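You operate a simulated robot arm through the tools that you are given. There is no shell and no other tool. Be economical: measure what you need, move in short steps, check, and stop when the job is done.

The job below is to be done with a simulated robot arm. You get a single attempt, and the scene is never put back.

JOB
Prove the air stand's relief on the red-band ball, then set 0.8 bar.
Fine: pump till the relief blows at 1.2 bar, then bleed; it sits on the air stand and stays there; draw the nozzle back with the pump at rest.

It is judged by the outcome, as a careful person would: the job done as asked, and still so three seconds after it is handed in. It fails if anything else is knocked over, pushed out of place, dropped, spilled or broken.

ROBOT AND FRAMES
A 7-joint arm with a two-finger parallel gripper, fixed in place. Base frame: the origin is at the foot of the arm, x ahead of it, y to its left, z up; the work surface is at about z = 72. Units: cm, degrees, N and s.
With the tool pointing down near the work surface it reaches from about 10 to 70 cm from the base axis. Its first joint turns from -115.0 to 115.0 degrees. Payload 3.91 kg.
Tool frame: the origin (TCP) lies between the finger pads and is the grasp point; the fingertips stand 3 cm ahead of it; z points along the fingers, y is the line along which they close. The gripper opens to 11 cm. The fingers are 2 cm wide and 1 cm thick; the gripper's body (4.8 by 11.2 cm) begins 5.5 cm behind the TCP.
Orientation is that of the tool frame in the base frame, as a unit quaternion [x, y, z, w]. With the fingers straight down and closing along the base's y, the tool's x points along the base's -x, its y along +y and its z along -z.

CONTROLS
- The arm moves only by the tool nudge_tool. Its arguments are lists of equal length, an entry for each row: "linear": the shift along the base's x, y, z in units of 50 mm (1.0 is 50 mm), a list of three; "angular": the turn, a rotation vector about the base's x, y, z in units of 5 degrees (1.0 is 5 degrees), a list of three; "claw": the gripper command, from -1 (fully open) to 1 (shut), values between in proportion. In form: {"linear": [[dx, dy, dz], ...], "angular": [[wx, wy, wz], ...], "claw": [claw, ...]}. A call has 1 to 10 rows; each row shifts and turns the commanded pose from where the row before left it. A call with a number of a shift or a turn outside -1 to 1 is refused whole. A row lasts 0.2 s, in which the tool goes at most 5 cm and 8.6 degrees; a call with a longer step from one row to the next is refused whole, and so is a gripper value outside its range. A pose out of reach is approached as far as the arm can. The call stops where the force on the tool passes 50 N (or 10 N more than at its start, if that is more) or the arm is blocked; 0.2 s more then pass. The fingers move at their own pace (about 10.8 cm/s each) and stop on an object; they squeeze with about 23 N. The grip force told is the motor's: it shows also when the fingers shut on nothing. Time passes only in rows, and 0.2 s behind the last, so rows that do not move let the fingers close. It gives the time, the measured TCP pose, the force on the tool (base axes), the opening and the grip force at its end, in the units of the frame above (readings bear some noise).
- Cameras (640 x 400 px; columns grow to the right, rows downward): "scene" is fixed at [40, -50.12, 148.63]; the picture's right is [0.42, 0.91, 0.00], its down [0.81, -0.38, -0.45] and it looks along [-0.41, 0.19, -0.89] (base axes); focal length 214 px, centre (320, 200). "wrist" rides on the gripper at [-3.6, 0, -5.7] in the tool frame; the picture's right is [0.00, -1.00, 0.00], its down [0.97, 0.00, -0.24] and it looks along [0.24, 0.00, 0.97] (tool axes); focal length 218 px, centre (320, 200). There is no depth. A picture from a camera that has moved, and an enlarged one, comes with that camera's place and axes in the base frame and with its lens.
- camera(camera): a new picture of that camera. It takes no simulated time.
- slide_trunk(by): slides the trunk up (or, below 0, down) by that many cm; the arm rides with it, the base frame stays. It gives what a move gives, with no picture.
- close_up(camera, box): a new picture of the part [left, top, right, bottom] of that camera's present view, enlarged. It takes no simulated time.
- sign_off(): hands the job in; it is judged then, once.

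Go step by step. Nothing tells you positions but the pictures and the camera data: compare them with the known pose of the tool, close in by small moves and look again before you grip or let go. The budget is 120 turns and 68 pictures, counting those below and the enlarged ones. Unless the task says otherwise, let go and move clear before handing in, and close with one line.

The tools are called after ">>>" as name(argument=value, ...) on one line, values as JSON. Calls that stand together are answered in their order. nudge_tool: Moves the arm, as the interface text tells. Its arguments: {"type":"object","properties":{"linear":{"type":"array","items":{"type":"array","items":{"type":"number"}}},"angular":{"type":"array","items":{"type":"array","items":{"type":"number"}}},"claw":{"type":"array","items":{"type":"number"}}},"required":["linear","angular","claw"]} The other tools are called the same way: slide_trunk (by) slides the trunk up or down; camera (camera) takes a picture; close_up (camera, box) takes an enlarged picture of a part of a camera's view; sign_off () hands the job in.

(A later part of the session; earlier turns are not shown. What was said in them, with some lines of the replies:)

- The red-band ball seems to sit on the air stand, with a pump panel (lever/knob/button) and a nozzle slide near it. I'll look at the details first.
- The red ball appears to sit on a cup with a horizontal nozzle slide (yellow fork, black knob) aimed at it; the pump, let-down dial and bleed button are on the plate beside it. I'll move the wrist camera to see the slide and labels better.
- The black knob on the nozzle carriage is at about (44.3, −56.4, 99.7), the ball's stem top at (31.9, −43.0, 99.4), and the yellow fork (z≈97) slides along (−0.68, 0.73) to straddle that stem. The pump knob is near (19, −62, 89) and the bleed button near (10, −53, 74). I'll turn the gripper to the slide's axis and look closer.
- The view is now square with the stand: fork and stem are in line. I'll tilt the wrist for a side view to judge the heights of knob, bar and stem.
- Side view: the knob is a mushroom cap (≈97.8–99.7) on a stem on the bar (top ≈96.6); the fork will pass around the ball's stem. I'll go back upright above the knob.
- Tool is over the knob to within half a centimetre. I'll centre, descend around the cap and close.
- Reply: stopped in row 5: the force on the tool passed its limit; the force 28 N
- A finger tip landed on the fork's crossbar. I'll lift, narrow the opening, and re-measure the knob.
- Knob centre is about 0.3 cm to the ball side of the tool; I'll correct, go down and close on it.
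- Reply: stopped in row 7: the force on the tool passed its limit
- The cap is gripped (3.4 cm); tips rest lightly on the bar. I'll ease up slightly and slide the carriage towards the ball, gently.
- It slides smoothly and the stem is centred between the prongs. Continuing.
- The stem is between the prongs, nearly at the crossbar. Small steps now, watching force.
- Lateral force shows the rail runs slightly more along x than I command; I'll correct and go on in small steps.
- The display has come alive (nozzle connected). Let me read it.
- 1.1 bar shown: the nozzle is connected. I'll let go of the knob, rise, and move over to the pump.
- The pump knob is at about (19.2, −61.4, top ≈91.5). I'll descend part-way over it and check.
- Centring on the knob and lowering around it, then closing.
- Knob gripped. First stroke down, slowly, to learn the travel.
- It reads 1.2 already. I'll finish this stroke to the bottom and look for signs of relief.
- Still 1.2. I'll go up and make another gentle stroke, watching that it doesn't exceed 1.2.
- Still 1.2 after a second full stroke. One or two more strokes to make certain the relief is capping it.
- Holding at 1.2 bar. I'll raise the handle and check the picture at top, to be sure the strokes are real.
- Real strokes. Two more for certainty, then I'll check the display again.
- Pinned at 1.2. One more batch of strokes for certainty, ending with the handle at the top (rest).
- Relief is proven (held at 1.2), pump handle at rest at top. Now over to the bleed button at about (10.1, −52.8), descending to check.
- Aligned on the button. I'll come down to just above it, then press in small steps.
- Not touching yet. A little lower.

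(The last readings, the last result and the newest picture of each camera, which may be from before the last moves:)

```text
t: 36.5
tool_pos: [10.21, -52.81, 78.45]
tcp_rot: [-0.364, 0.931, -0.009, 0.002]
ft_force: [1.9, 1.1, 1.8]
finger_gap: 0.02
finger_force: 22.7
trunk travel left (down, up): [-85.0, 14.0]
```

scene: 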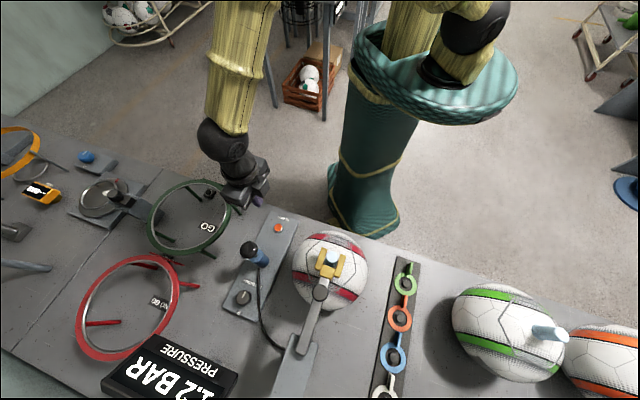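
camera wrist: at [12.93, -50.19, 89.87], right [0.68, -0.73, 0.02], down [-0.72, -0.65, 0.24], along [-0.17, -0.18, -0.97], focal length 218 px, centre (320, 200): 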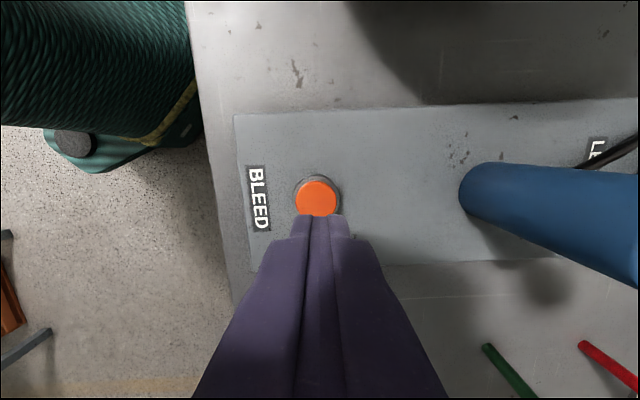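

>>> nudge_tool(linear=[[0, 0, -0.04]], angular=[[0, 0, 0]], claw=[1])

>>> close_up(camera="scene", box=[90, 320, 250, 400])

```text
t: 36.9
tool_pos: [10.22, -52.8, 78.35]
tcp_rot: [-0.364, 0.931, -0.009, 0.003]
ft_force: [1.4, 0.0, 1.5]
finger_gap: 0.0
finger_force: 23.5
trunk travel left (down, up): [-85.0, 14.0]
```

```text
4.00 times, centred on (170, 360) of scene
camera zoom: at [40.0, -50.12, 148.63], right [0.42, 0.91, 0.0], down [0.81, -0.38, -0.45], along [-0.41, 0.19, -0.89], focal length 858 px, centre (920, -440)
```

zoom: 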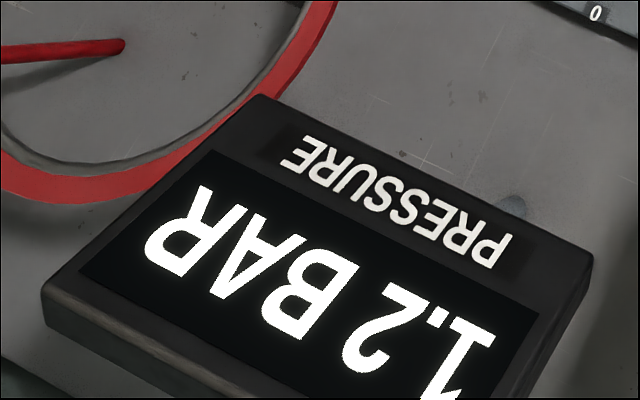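

Light contact, no bleeding yet. Pressing a bit further.

>>> nudge_tool(linear=[[0, 0, -0.06]], angular=[[0, 0, 0]], claw=[1])

>>> close_up(camera="scene", box=[90, 320, 250, 400])

```text
t: 37.3
tool_pos: [10.26, -52.83, 78.28]
tcp_rot: [-0.364, 0.931, -0.01, 0.002]
ft_force: [1.7, 0.5, 6.9]
finger_gap: 0.02
finger_force: 23.2
trunk travel left (down, up): [-85.0, 14.0]
```

```text
4.00 times, centred on (170, 360) of scene
camera zoom: at [40.0, -50.12, 148.63], right [0.42, 0.91, 0.0], down [0.81, -0.38, -0.45], along [-0.41, 0.19, -0.89], focal length 858 px, centre (920, -440)
```

zoom: 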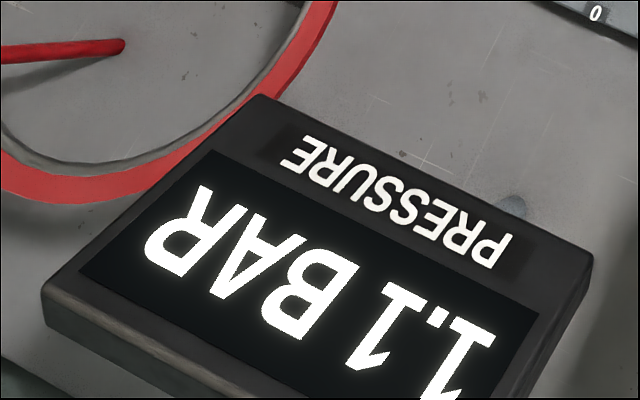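

It bleeds: 1.1. Holding one short step more to learn the rate.

>>> nudge_tool(linear=[[0, 0, 0]], angular=[[0, 0, 0]], claw=[1])

>>> close_up(camera="scene", box=[90, 320, 250, 400])

```text
t: 37.7
tool_pos: [10.2, -52.69, 78.18]
tcp_rot: [-0.364, 0.931, -0.01, 0.001]
ft_force: [2.4, 0.2, 7.4]
finger_gap: 0.02
finger_force: 22.9
trunk travel left (down, up): [-85.0, 14.0]
```

```text
4.00 times, centred on (170, 360) of scene
camera zoom: at [40.0, -50.12, 148.63], right [0.42, 0.91, 0.0], down [0.81, -0.38, -0.45], along [-0.41, 0.19, -0.89], focal length 858 px, centre (920, -440)
```

zoom: 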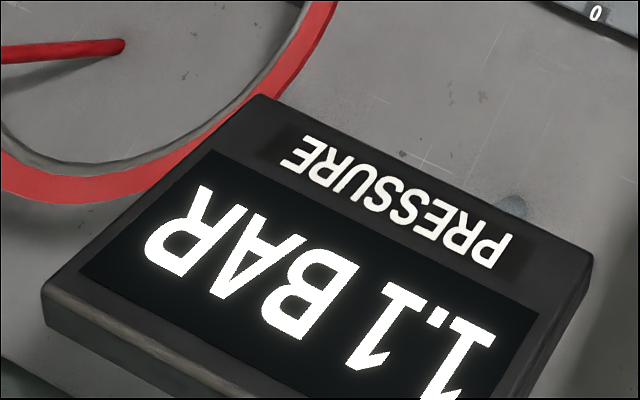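

>>> nudge_tool(linear=[[0, 0, 0], [0, 0, 0]], angular=[[0, 0, 0], [0, 0, 0]], claw=[1, 1])

>>> close_up(camera="scene", box=[90, 320, 250, 400])

```text
t: 38.3
tool_pos: [10.15, -52.74, 78.15]
tcp_rot: [-0.363, 0.932, -0.01, 0.002]
ft_force: [2.8, -0.9, 9.0]
finger_gap: 0.04
finger_force: 23.3
trunk travel left (down, up): [-85.0, 14.0]
```

```text
4.00 times, centred on (170, 360) of scene
camera zoom: at [40.0, -50.12, 148.63], right [0.42, 0.91, 0.0], down [0.81, -0.38, -0.45], along [-0.41, 0.19, -0.89], focal length 858 px, centre (920, -440)
```

zoom: 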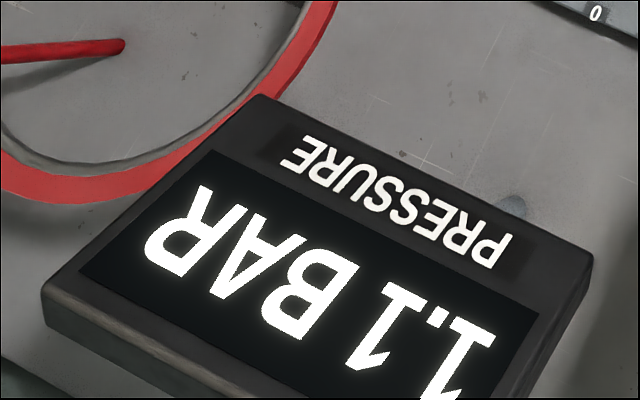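

It appears to be a step per press. I'll release and press once more.

>>> nudge_tool(linear=[[0, 0, 0.12], [0, 0, 0], [0, 0, -0.12], [0, 0, 0]], angular=[[0, 0, 0], [0, 0, 0], [0, 0, 0], [0, 0, 0]], claw=[1, 1, 1, 1])

>>> close_up(camera="scene", box=[90, 320, 250, 400])

```text
t: 39.3
tool_pos: [10.1, -52.6, 78.01]
tcp_rot: [-0.364, 0.931, -0.01, 0.002]
ft_force: [-3.3, 2.4, 9.2]
finger_gap: 0.0
finger_force: 23.3
trunk travel left (down, up): [-85.0, 14.0]
```

```text
4.00 times, centred on (170, 360) of scene
camera zoom: at [40.0, -50.12, 148.63], right [0.42, 0.91, 0.0], down [0.81, -0.38, -0.45], along [-0.41, 0.19, -0.89], focal length 858 px, centre (920, -440)
```

zoom: 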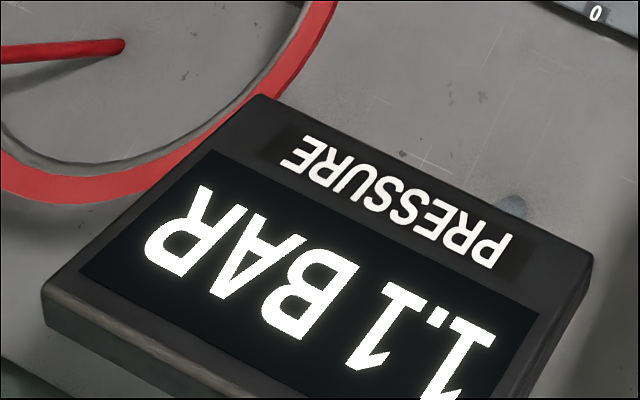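

Still 1.1; perhaps it needs a fuller release, or steps are small. One more, with a fuller release.

>>> nudge_tool(linear=[[0, 0, 0.2], [0, 0, 0], [0, 0, -0.2], [0, 0, -0.02], [0, 0, 0]], angular=[[0, 0, 0], [0, 0, 0], [0, 0, 0], [0, 0, 0], [0, 0, 0]], claw=[1, 1, 1, 1, 1])

>>> close_up(camera="scene", box=[90, 320, 250, 400])

```text
t: 40.5
tool_pos: [10.22, -52.93, 78.08]
tcp_rot: [-0.365, 0.931, -0.01, 0.002]
ft_force: [3.4, -1.0, 12.7]
finger_gap: 0.01
finger_force: 23.0
trunk travel left (down, up): [-85.0, 14.0]
```

```text
4.00 times, centred on (170, 360) of scene
camera zoom: at [40.0, -50.12, 148.63], right [0.42, 0.91, 0.0], down [0.81, -0.38, -0.45], along [-0.41, 0.19, -0.89], focal length 858 px, centre (920, -440)
```

zoom: 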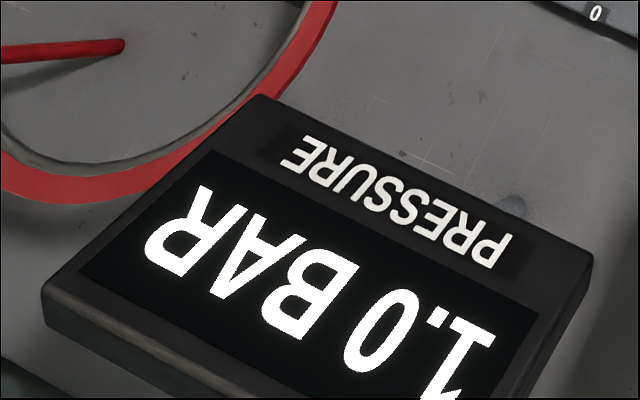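

1.0 now. Another press.

>>> nudge_tool(linear=[[0, 0, 0.2], [0, 0, 0], [0, 0, -0.2], [0, 0, 0]], angular=[[0, 0, 0], [0, 0, 0], [0, 0, 0], [0, 0, 0]], claw=[1, 1, 1, 1])

>>> close_up(camera="scene", box=[90, 320, 250, 400])

```text
t: 41.5
tool_pos: [10.12, -52.8, 78.03]
tcp_rot: [-0.364, 0.931, -0.009, 0.002]
ft_force: [-3.8, 4.0, 17.5]
finger_gap: 0.0
finger_force: 23.2
trunk travel left (down, up): [-85.0, 14.0]
```

```text
4.00 times, centred on (170, 360) of scene
camera zoom: at [40.0, -50.12, 148.63], right [0.42, 0.91, 0.0], down [0.81, -0.38, -0.45], along [-0.41, 0.19, -0.89], focal length 858 px, centre (920, -440)
```

zoom: 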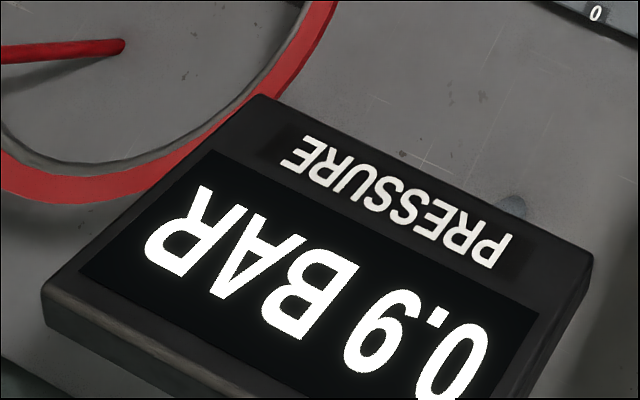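

Each full press drops 0.1 (1.2→1.1→1.0→0.9). One more full press, then release.

>>> nudge_tool(linear=[[0, 0, 0.2], [0, 0, 0], [0, 0, -0.2], [0, 0, 0], [0, 0, 0.3], [0, 0, 0.2]], angular=[[0, 0, 0], [0, 0, 0], [0, 0, 0], [0, 0, 0], [0, 0, 0], [0, 0, 0]], claw=[1, 1, 1, 1, 1, 1])

>>> close_up(camera="scene", box=[90, 320, 250, 400])

```text
t: 42.9
tool_pos: [10.12, -52.72, 80.42]
tcp_rot: [-0.364, 0.931, -0.008, 0.002]
ft_force: [0.1, 0.4, 0.3]
finger_gap: 0.0
finger_force: 23.0
trunk travel left (down, up): [-85.0, 14.0]
```

```text
4.00 times, centred on (170, 360) of scene
camera zoom: at [40.0, -50.12, 148.63], right [0.42, 0.91, 0.0], down [0.81, -0.38, -0.45], along [-0.41, 0.19, -0.89], focal length 858 px, centre (920, -440)
```

zoom: 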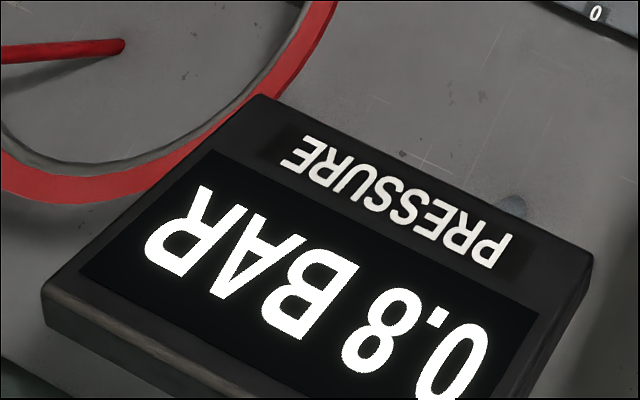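

0.8 bar with the button released. Now up and over to the nozzle knob at about (37.1, −49.2).

>>> nudge_tool(linear=[[0, 0, 0.8], [0, 0, 0.9], [0, 0, 0.9], [0, 0, 0.9], [0, 0, 0.9], [0, 0, 0.9], [0, 0, 0.9], [0, 0, 0.4]], angular=[[0, 0, 0], [0, 0, 0], [0, 0, 0], [0, 0, 0], [0, 0, 0], [0, 0, 0], [0, 0, 0], [0, 0, 0]], claw=[1, 1, 1, 1, 1, 1, 0.5, 0.12])

>>> nudge_tool(linear=[[0.6, 0.07, 0], [0.8, 0.11, 0], [0.8, 0.11, 0], [0.8, 0.11, 0], [0.8, 0.11, 0], [0.8, 0.11, 0], [0.8, 0.08, -0.3], [0, 0, -0.4]], angular=[[0, 0, 0], [0, 0, 0], [0, 0, 0], [0, 0, 0], [0, 0, 0], [0, 0, 0], [0, 0, 0], [0, 0, 0]], claw=[0.12, 0.12, 0.12, 0.12, 0.12, 0.12, 0.12, 0.12])

>>> camera(camera="wrist")

```text
t: 44.7
tool_pos: [10.22, -52.59, 113.68]
tcp_rot: [-0.364, 0.931, -0.009, 0.004]
ft_force: [-0.7, 0.1, -0.2]
finger_gap: 4.84
finger_force: 0.0
trunk travel left (down, up): [-85.0, 14.0]
```

```text
t: 46.5
tool_pos: [37.13, -49.1, 110.02]
tcp_rot: [-0.364, 0.931, -0.009, 0.002]
ft_force: [0.6, -0.1, -0.6]
finger_gap: 4.85
finger_force: 0.1
trunk travel left (down, up): [-85.0, 14.0]
```

```text
19 pictures are left
camera wrist: at [39.67, -46.77, 115.71], right [0.68, -0.74, 0.02], down [-0.72, -0.65, 0.24], along [-0.17, -0.18, -0.97], focal length 218 px, centre (320, 200)
```

wrist: 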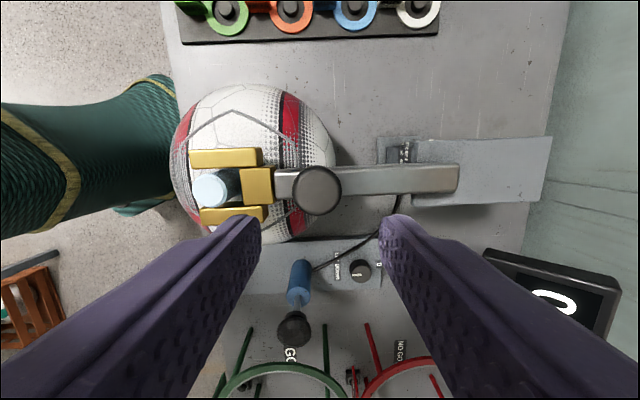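

Knob is right beneath. Lowering to the previous grip height and closing.

>>> nudge_tool(linear=[[0, 0, -0.5], [0, 0, -0.5], [0, 0, -0.4], [0, 0, -0.24], [0, 0, 0], [0, 0, 0], [0, 0, 0]], angular=[[0, 0, 0], [0, 0, 0], [0, 0, 0], [0, 0, 0], [0, 0, 0], [0, 0, 0], [0, 0, 0]], claw=[0.12, 0.12, 0.12, 0.12, 0.12, 0.6, 1])

>>> camera(camera="wrist")

```text
t: 48.1
tool_pos: [37.27, -49.19, 101.61]
tcp_rot: [-0.364, 0.931, -0.009, 0.002]
ft_force: [-0.9, 0.0, -1.0]
finger_gap: 3.4
finger_force: 45.2
trunk travel left (down, up): [-85.0, 14.0]
```

```text
18 pictures are left
camera wrist: at [39.84, -46.64, 107.44], right [0.68, -0.73, 0.02], down [-0.72, -0.65, 0.24], along [-0.17, -0.18, -0.97], focal length 218 px, centre (320, 200)
```

wrist: 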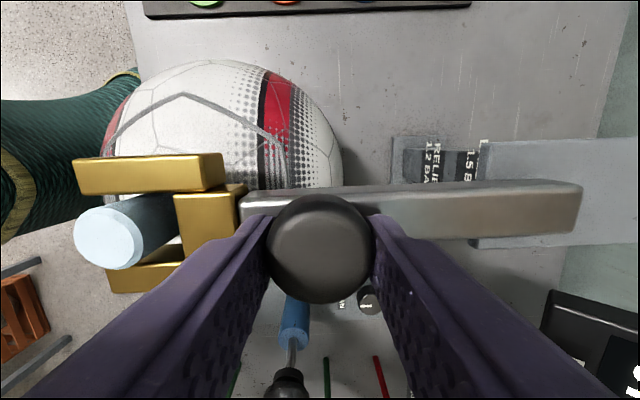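

Gripped. Drawing the carriage straight back to where it started.

>>> nudge_tool(linear=[[0.083, -0.082, 0], [0.166, -0.164, 0], [0.166, -0.164, 0], [0.166, -0.164, 0], [0.166, -0.164, 0]], angular=[[0, 0, 0], [0, 0, 0], [0, 0, 0], [0, 0, 0], [0, 0, 0]], claw=[1, 1, 1, 1, 1])

>>> camera(camera="wrist")

```text
t: 49.3
tool_pos: [41.17, -52.89, 101.61]
tcp_rot: [-0.364, 0.931, -0.008, 0.002]
ft_force: [3.3, 0.8, -9.5]
finger_gap: 3.37
finger_force: 45.1
trunk travel left (down, up): [-85.0, 14.0]
```

```text
17 pictures are left
camera wrist: at [43.7, -50.5, 107.46], right [0.68, -0.73, 0.02], down [-0.72, -0.66, 0.24], along [-0.17, -0.18, -0.97], focal length 218 px, centre (320, 200)
```

wrist: 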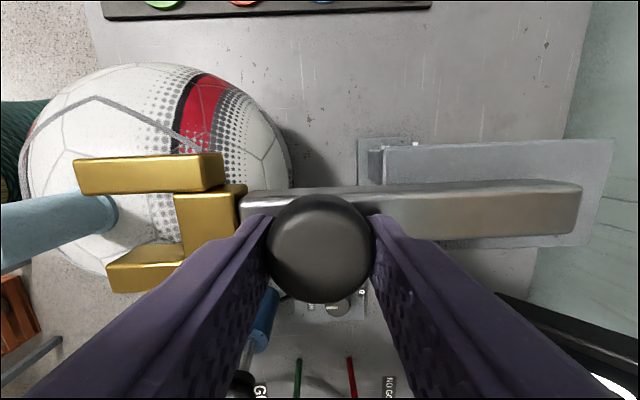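

>>> nudge_tool(linear=[[0.15, -0.155, 0], [0.15, -0.155, 0], [0.15, -0.155, 0], [0.08, -0.08, 0], [0, 0, 0]], angular=[[0, 0, 0], [0, 0, 0], [0, 0, 0], [0, 0, 0], [0, 0, 0]], claw=[1, 1, 1, 1, 1])

>>> nudge_tool(linear=[[0, 0, 0], [0, 0, 0], [0, 0, 0.4], [0, 0, 0.7], [0, 0, 0.9], [0, 0, 0.6]], angular=[[0, 0, 0], [0, 0, 0], [0, 0, 0], [0, 0, 0], [0, 0, 0], [0, 0, 0]], claw=[0.12, 0.12, 0.12, 0.12, 0.12, 0.12])

>>> camera(camera="wrist")

```text
t: 50.5
tool_pos: [43.63, -55.66, 101.74]
tcp_rot: [-0.365, 0.931, -0.009, 0.001]
ft_force: [4.2, 4.0, -8.5]
finger_gap: 3.38
finger_force: 44.8
trunk travel left (down, up): [-85.0, 14.0]
```

```text
t: 51.9
tool_pos: [43.47, -55.44, 114.97]
tcp_rot: [-0.364, 0.931, -0.009, 0.002]
ft_force: [0.1, -0.3, 0.0]
finger_gap: 4.83
finger_force: 0.0
trunk travel left (down, up): [-85.0, 14.0]
```

```text
16 pictures are left
camera wrist: at [46.08, -53.07, 120.69], right [0.68, -0.73, 0.02], down [-0.72, -0.65, 0.24], along [-0.17, -0.18, -0.97], focal length 218 px, centre (320, 200)
```

wrist: 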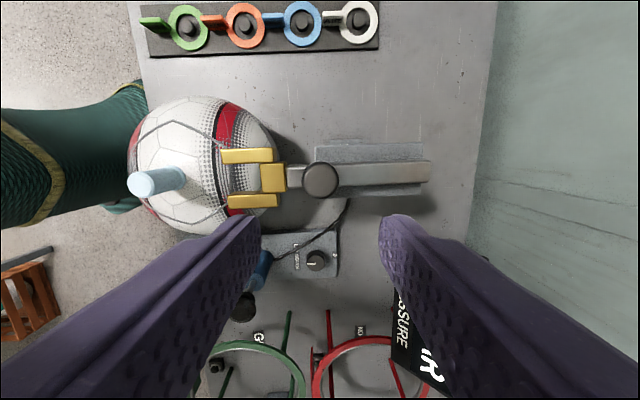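

The nozzle is back clear of the stem. I'll move the arm clear and take a final look.

>>> nudge_tool(linear=[[0, 0.3, 0.5], [-0.2, 0.7, 0.5], [-0.2, 0.8, 0.2], [-0.2, 0.8, 0], [-0.2, 0.8, 0], [0, 0.8, 0], [0, 0.6, 0]], angular=[[0, 0, 0], [0, 0, 0], [0, 0, 0], [0, 0, 0], [0, 0, 0], [0, 0, 0], [0, 0, 0]], claw=[0, 0, 0, 0, 0, 0, 0])

>>> camera(camera="scene")

>>> close_up(camera="scene", box=[90, 200, 390, 400])

```text
t: 53.5
tool_pos: [39.7, -31.64, 120.44]
tcp_rot: [-0.364, 0.931, -0.009, 0.001]
ft_force: [-0.3, 0.5, 0.7]
finger_gap: 5.5
finger_force: 0.0
trunk travel left (down, up): [-85.0, 14.0]
```

```text
15 pictures are left
```

scene: 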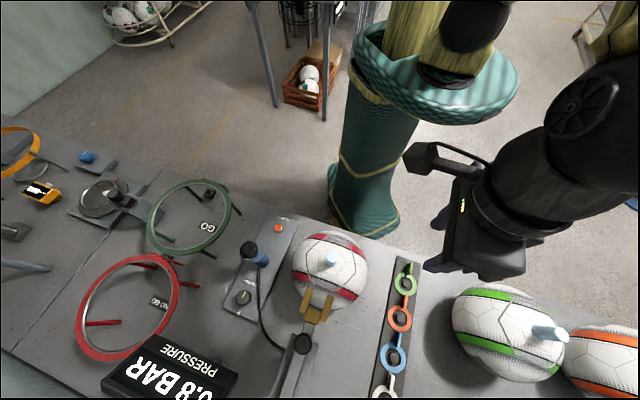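

```text
2.00 times, centred on (240, 300) of scene
camera zoom: at [40.0, -50.12, 148.63], right [0.42, 0.91, 0.0], down [0.81, -0.38, -0.45], along [-0.41, 0.19, -0.89], focal length 429 px, centre (480, 0)
```

zoom: 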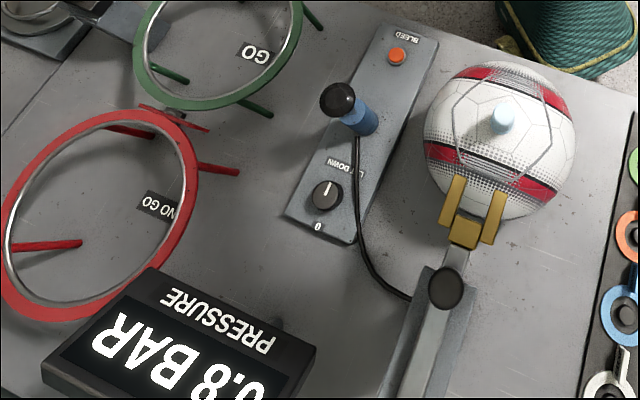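

The readout still holds 0.8 rather than "--", and the carriage is ~0.3 cm short of its original place. To be safe I'll draw it fully back to its home stop.

>>> nudge_tool(linear=[[0, -0.6, 0], [0, -0.8, 0], [0.2, -0.8, 0], [0.2, -0.8, 0], [0.2, -0.8, -0.2], [0.2, -0.7, -0.5], [0, -0.25, -0.5]], angular=[[0, 0, 0], [0, 0, 0], [0, 0, 0], [0, 0, 0], [0, 0, 0], [0, 0, 0], [0, 0, 0]], claw=[0.12, 0.12, 0.12, 0.12, 0.12, 0.12, 0.12])

>>> camera(camera="wrist")

```text
t: 55.1
tool_pos: [43.84, -55.45, 114.74]
tcp_rot: [-0.363, 0.932, -0.01, 0.001]
ft_force: [-0.4, 0.2, -0.2]
finger_gap: 4.84
finger_force: 0.0
trunk travel left (down, up): [-85.0, 14.0]
```

```text
13 pictures are left
camera wrist: at [46.33, -52.91, 120.44], right [0.68, -0.73, 0.02], down [-0.72, -0.65, 0.24], along [-0.17, -0.18, -0.97], focal length 218 px, centre (320, 200)
```

wrist: 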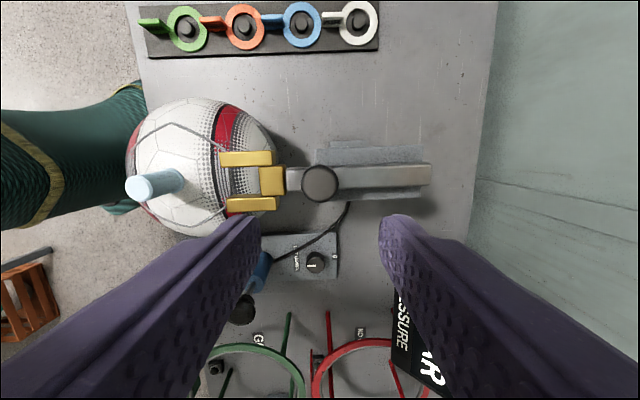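

>>> nudge_tool(linear=[[-0.04, -0.03, -0.7], [0, 0, -0.7], [0, 0, -0.6], [0, 0, -0.4], [0, 0, -0.2], [0, 0, 0], [0, 0, 0], [0, 0, 0]], angular=[[0, 0, 0], [0, 0, 0], [0, 0, 0], [0, 0, 0], [0, 0, 0], [0, 0, 0], [0, 0, 0], [0, 0, 0]], claw=[0.12, 0.12, 0.12, 0.12, 0.12, 0.12, 0.6, 1])

>>> nudge_tool(linear=[[0.04, -0.04, 0], [0.04, -0.04, 0], [0.04, -0.04, 0], [0, 0, 0]], angular=[[0, 0, 0], [0, 0, 0], [0, 0, 0], [0, 0, 0]], claw=[1, 1, 1, 1])

>>> close_up(camera="scene", box=[90, 320, 250, 400])

```text
t: 56.9
tool_pos: [43.45, -55.63, 101.65]
tcp_rot: [-0.364, 0.931, -0.009, 0.001]
ft_force: [-1.0, 0.0, -1.6]
finger_gap: 3.41
finger_force: 45.5
trunk travel left (down, up): [-85.0, 14.0]
```

```text
t: 57.9
tool_pos: [43.78, -55.93, 101.53]
tcp_rot: [-0.364, 0.931, -0.007, 0.001]
ft_force: [-15.4, 21.4, -5.0]
finger_gap: 3.37
finger_force: 44.9
trunk travel left (down, up): [-85.0, 14.0]
```

```text
4.00 times, centred on (170, 360) of scene
camera zoom: at [40.0, -50.12, 148.63], right [0.42, 0.91, 0.0], down [0.81, -0.38, -0.45], along [-0.41, 0.19, -0.89], focal length 858 px, centre (920, -440)
```

zoom: 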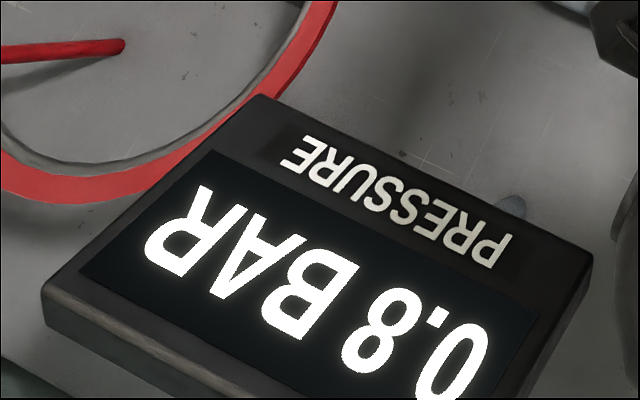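

The carriage is against its home stop (resisting 26 N); the gauge simply holds its last reading, 0.8 bar. I'll relax, release and move clear.

>>> nudge_tool(linear=[[-0.04, 0.04, 0.01], [0, 0, 0], [0, 0, 0], [0, 0, 0.4], [0, 0, 0.7], [0, 0, 0.9], [0, 0.3, 0.9], [-0.1, 0.8, 0.3], [-0.1, 0.8, 0], [-0.1, 0.8, 0]], angular=[[0, 0, 0], [0, 0, 0], [0, 0, 0], [0, 0, 0], [0, 0, 0], [0, 0, 0], [0, 0, 0], [0, 0, 0], [0, 0, 0], [0, 0, 0]], claw=[1, 0.12, 0.12, 0.12, 0.12, 0.12, 0.12, 0, 0, 0])

>>> nudge_tool(linear=[[0, 0.8, 0], [0, 0.8, 0], [0, 0.5, 0], [0, 0, 0], [0, 0, 0]], angular=[[0, 0, 0], [0, 0, 0], [0, 0, 0], [0, 0, 0], [0, 0, 0]], claw=[0, 0, 0, 0, 0])

>>> close_up(camera="scene", box=[90, 200, 390, 400])

```text
t: 60.1
tool_pos: [42.25, -42.16, 117.72]
tcp_rot: [-0.365, 0.931, -0.009, 0.002]
ft_force: [-0.9, -0.3, 0.1]
finger_gap: 5.48
finger_force: 0.1
trunk travel left (down, up): [-85.0, 14.0]
```

```text
t: 61.3
tool_pos: [42.42, -31.79, 117.73]
tcp_rot: [-0.365, 0.931, -0.01, 0.001]
ft_force: [-0.2, -0.3, 0.8]
finger_gap: 5.52
finger_force: 0.0
trunk travel left (down, up): [-85.0, 14.0]
```

```text
2.00 times, centred on (240, 300) of scene
camera zoom: at [40.0, -50.12, 148.63], right [0.42, 0.91, 0.0], down [0.81, -0.38, -0.45], along [-0.41, 0.19, -0.89], focal length 429 px, centre (480, 0)
```

zoom: 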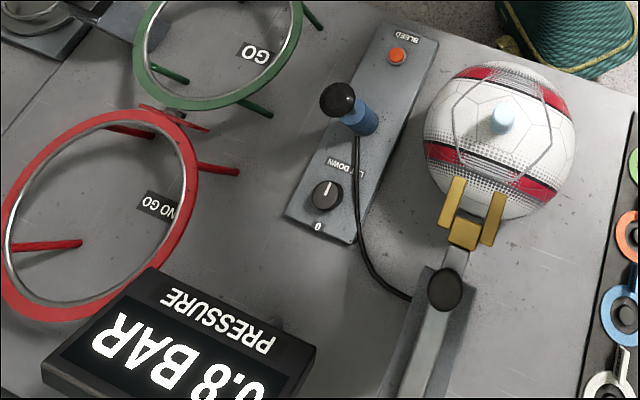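

The ball is on the stand with the gauge at 0.8 bar. The nozzle is fully back, the pump handle is up and at rest, and the arm is clear, so I'm handing in.

>>> sign_off()

```text
The job is handed in.
```

The red-band ball was pumped until the gauge held at 1.2 bar through repeated full strokes, which I took as the relief blowing; it was then bled to 0.8 bar and left on the air stand with the nozzle drawn fully back and the pump at rest.
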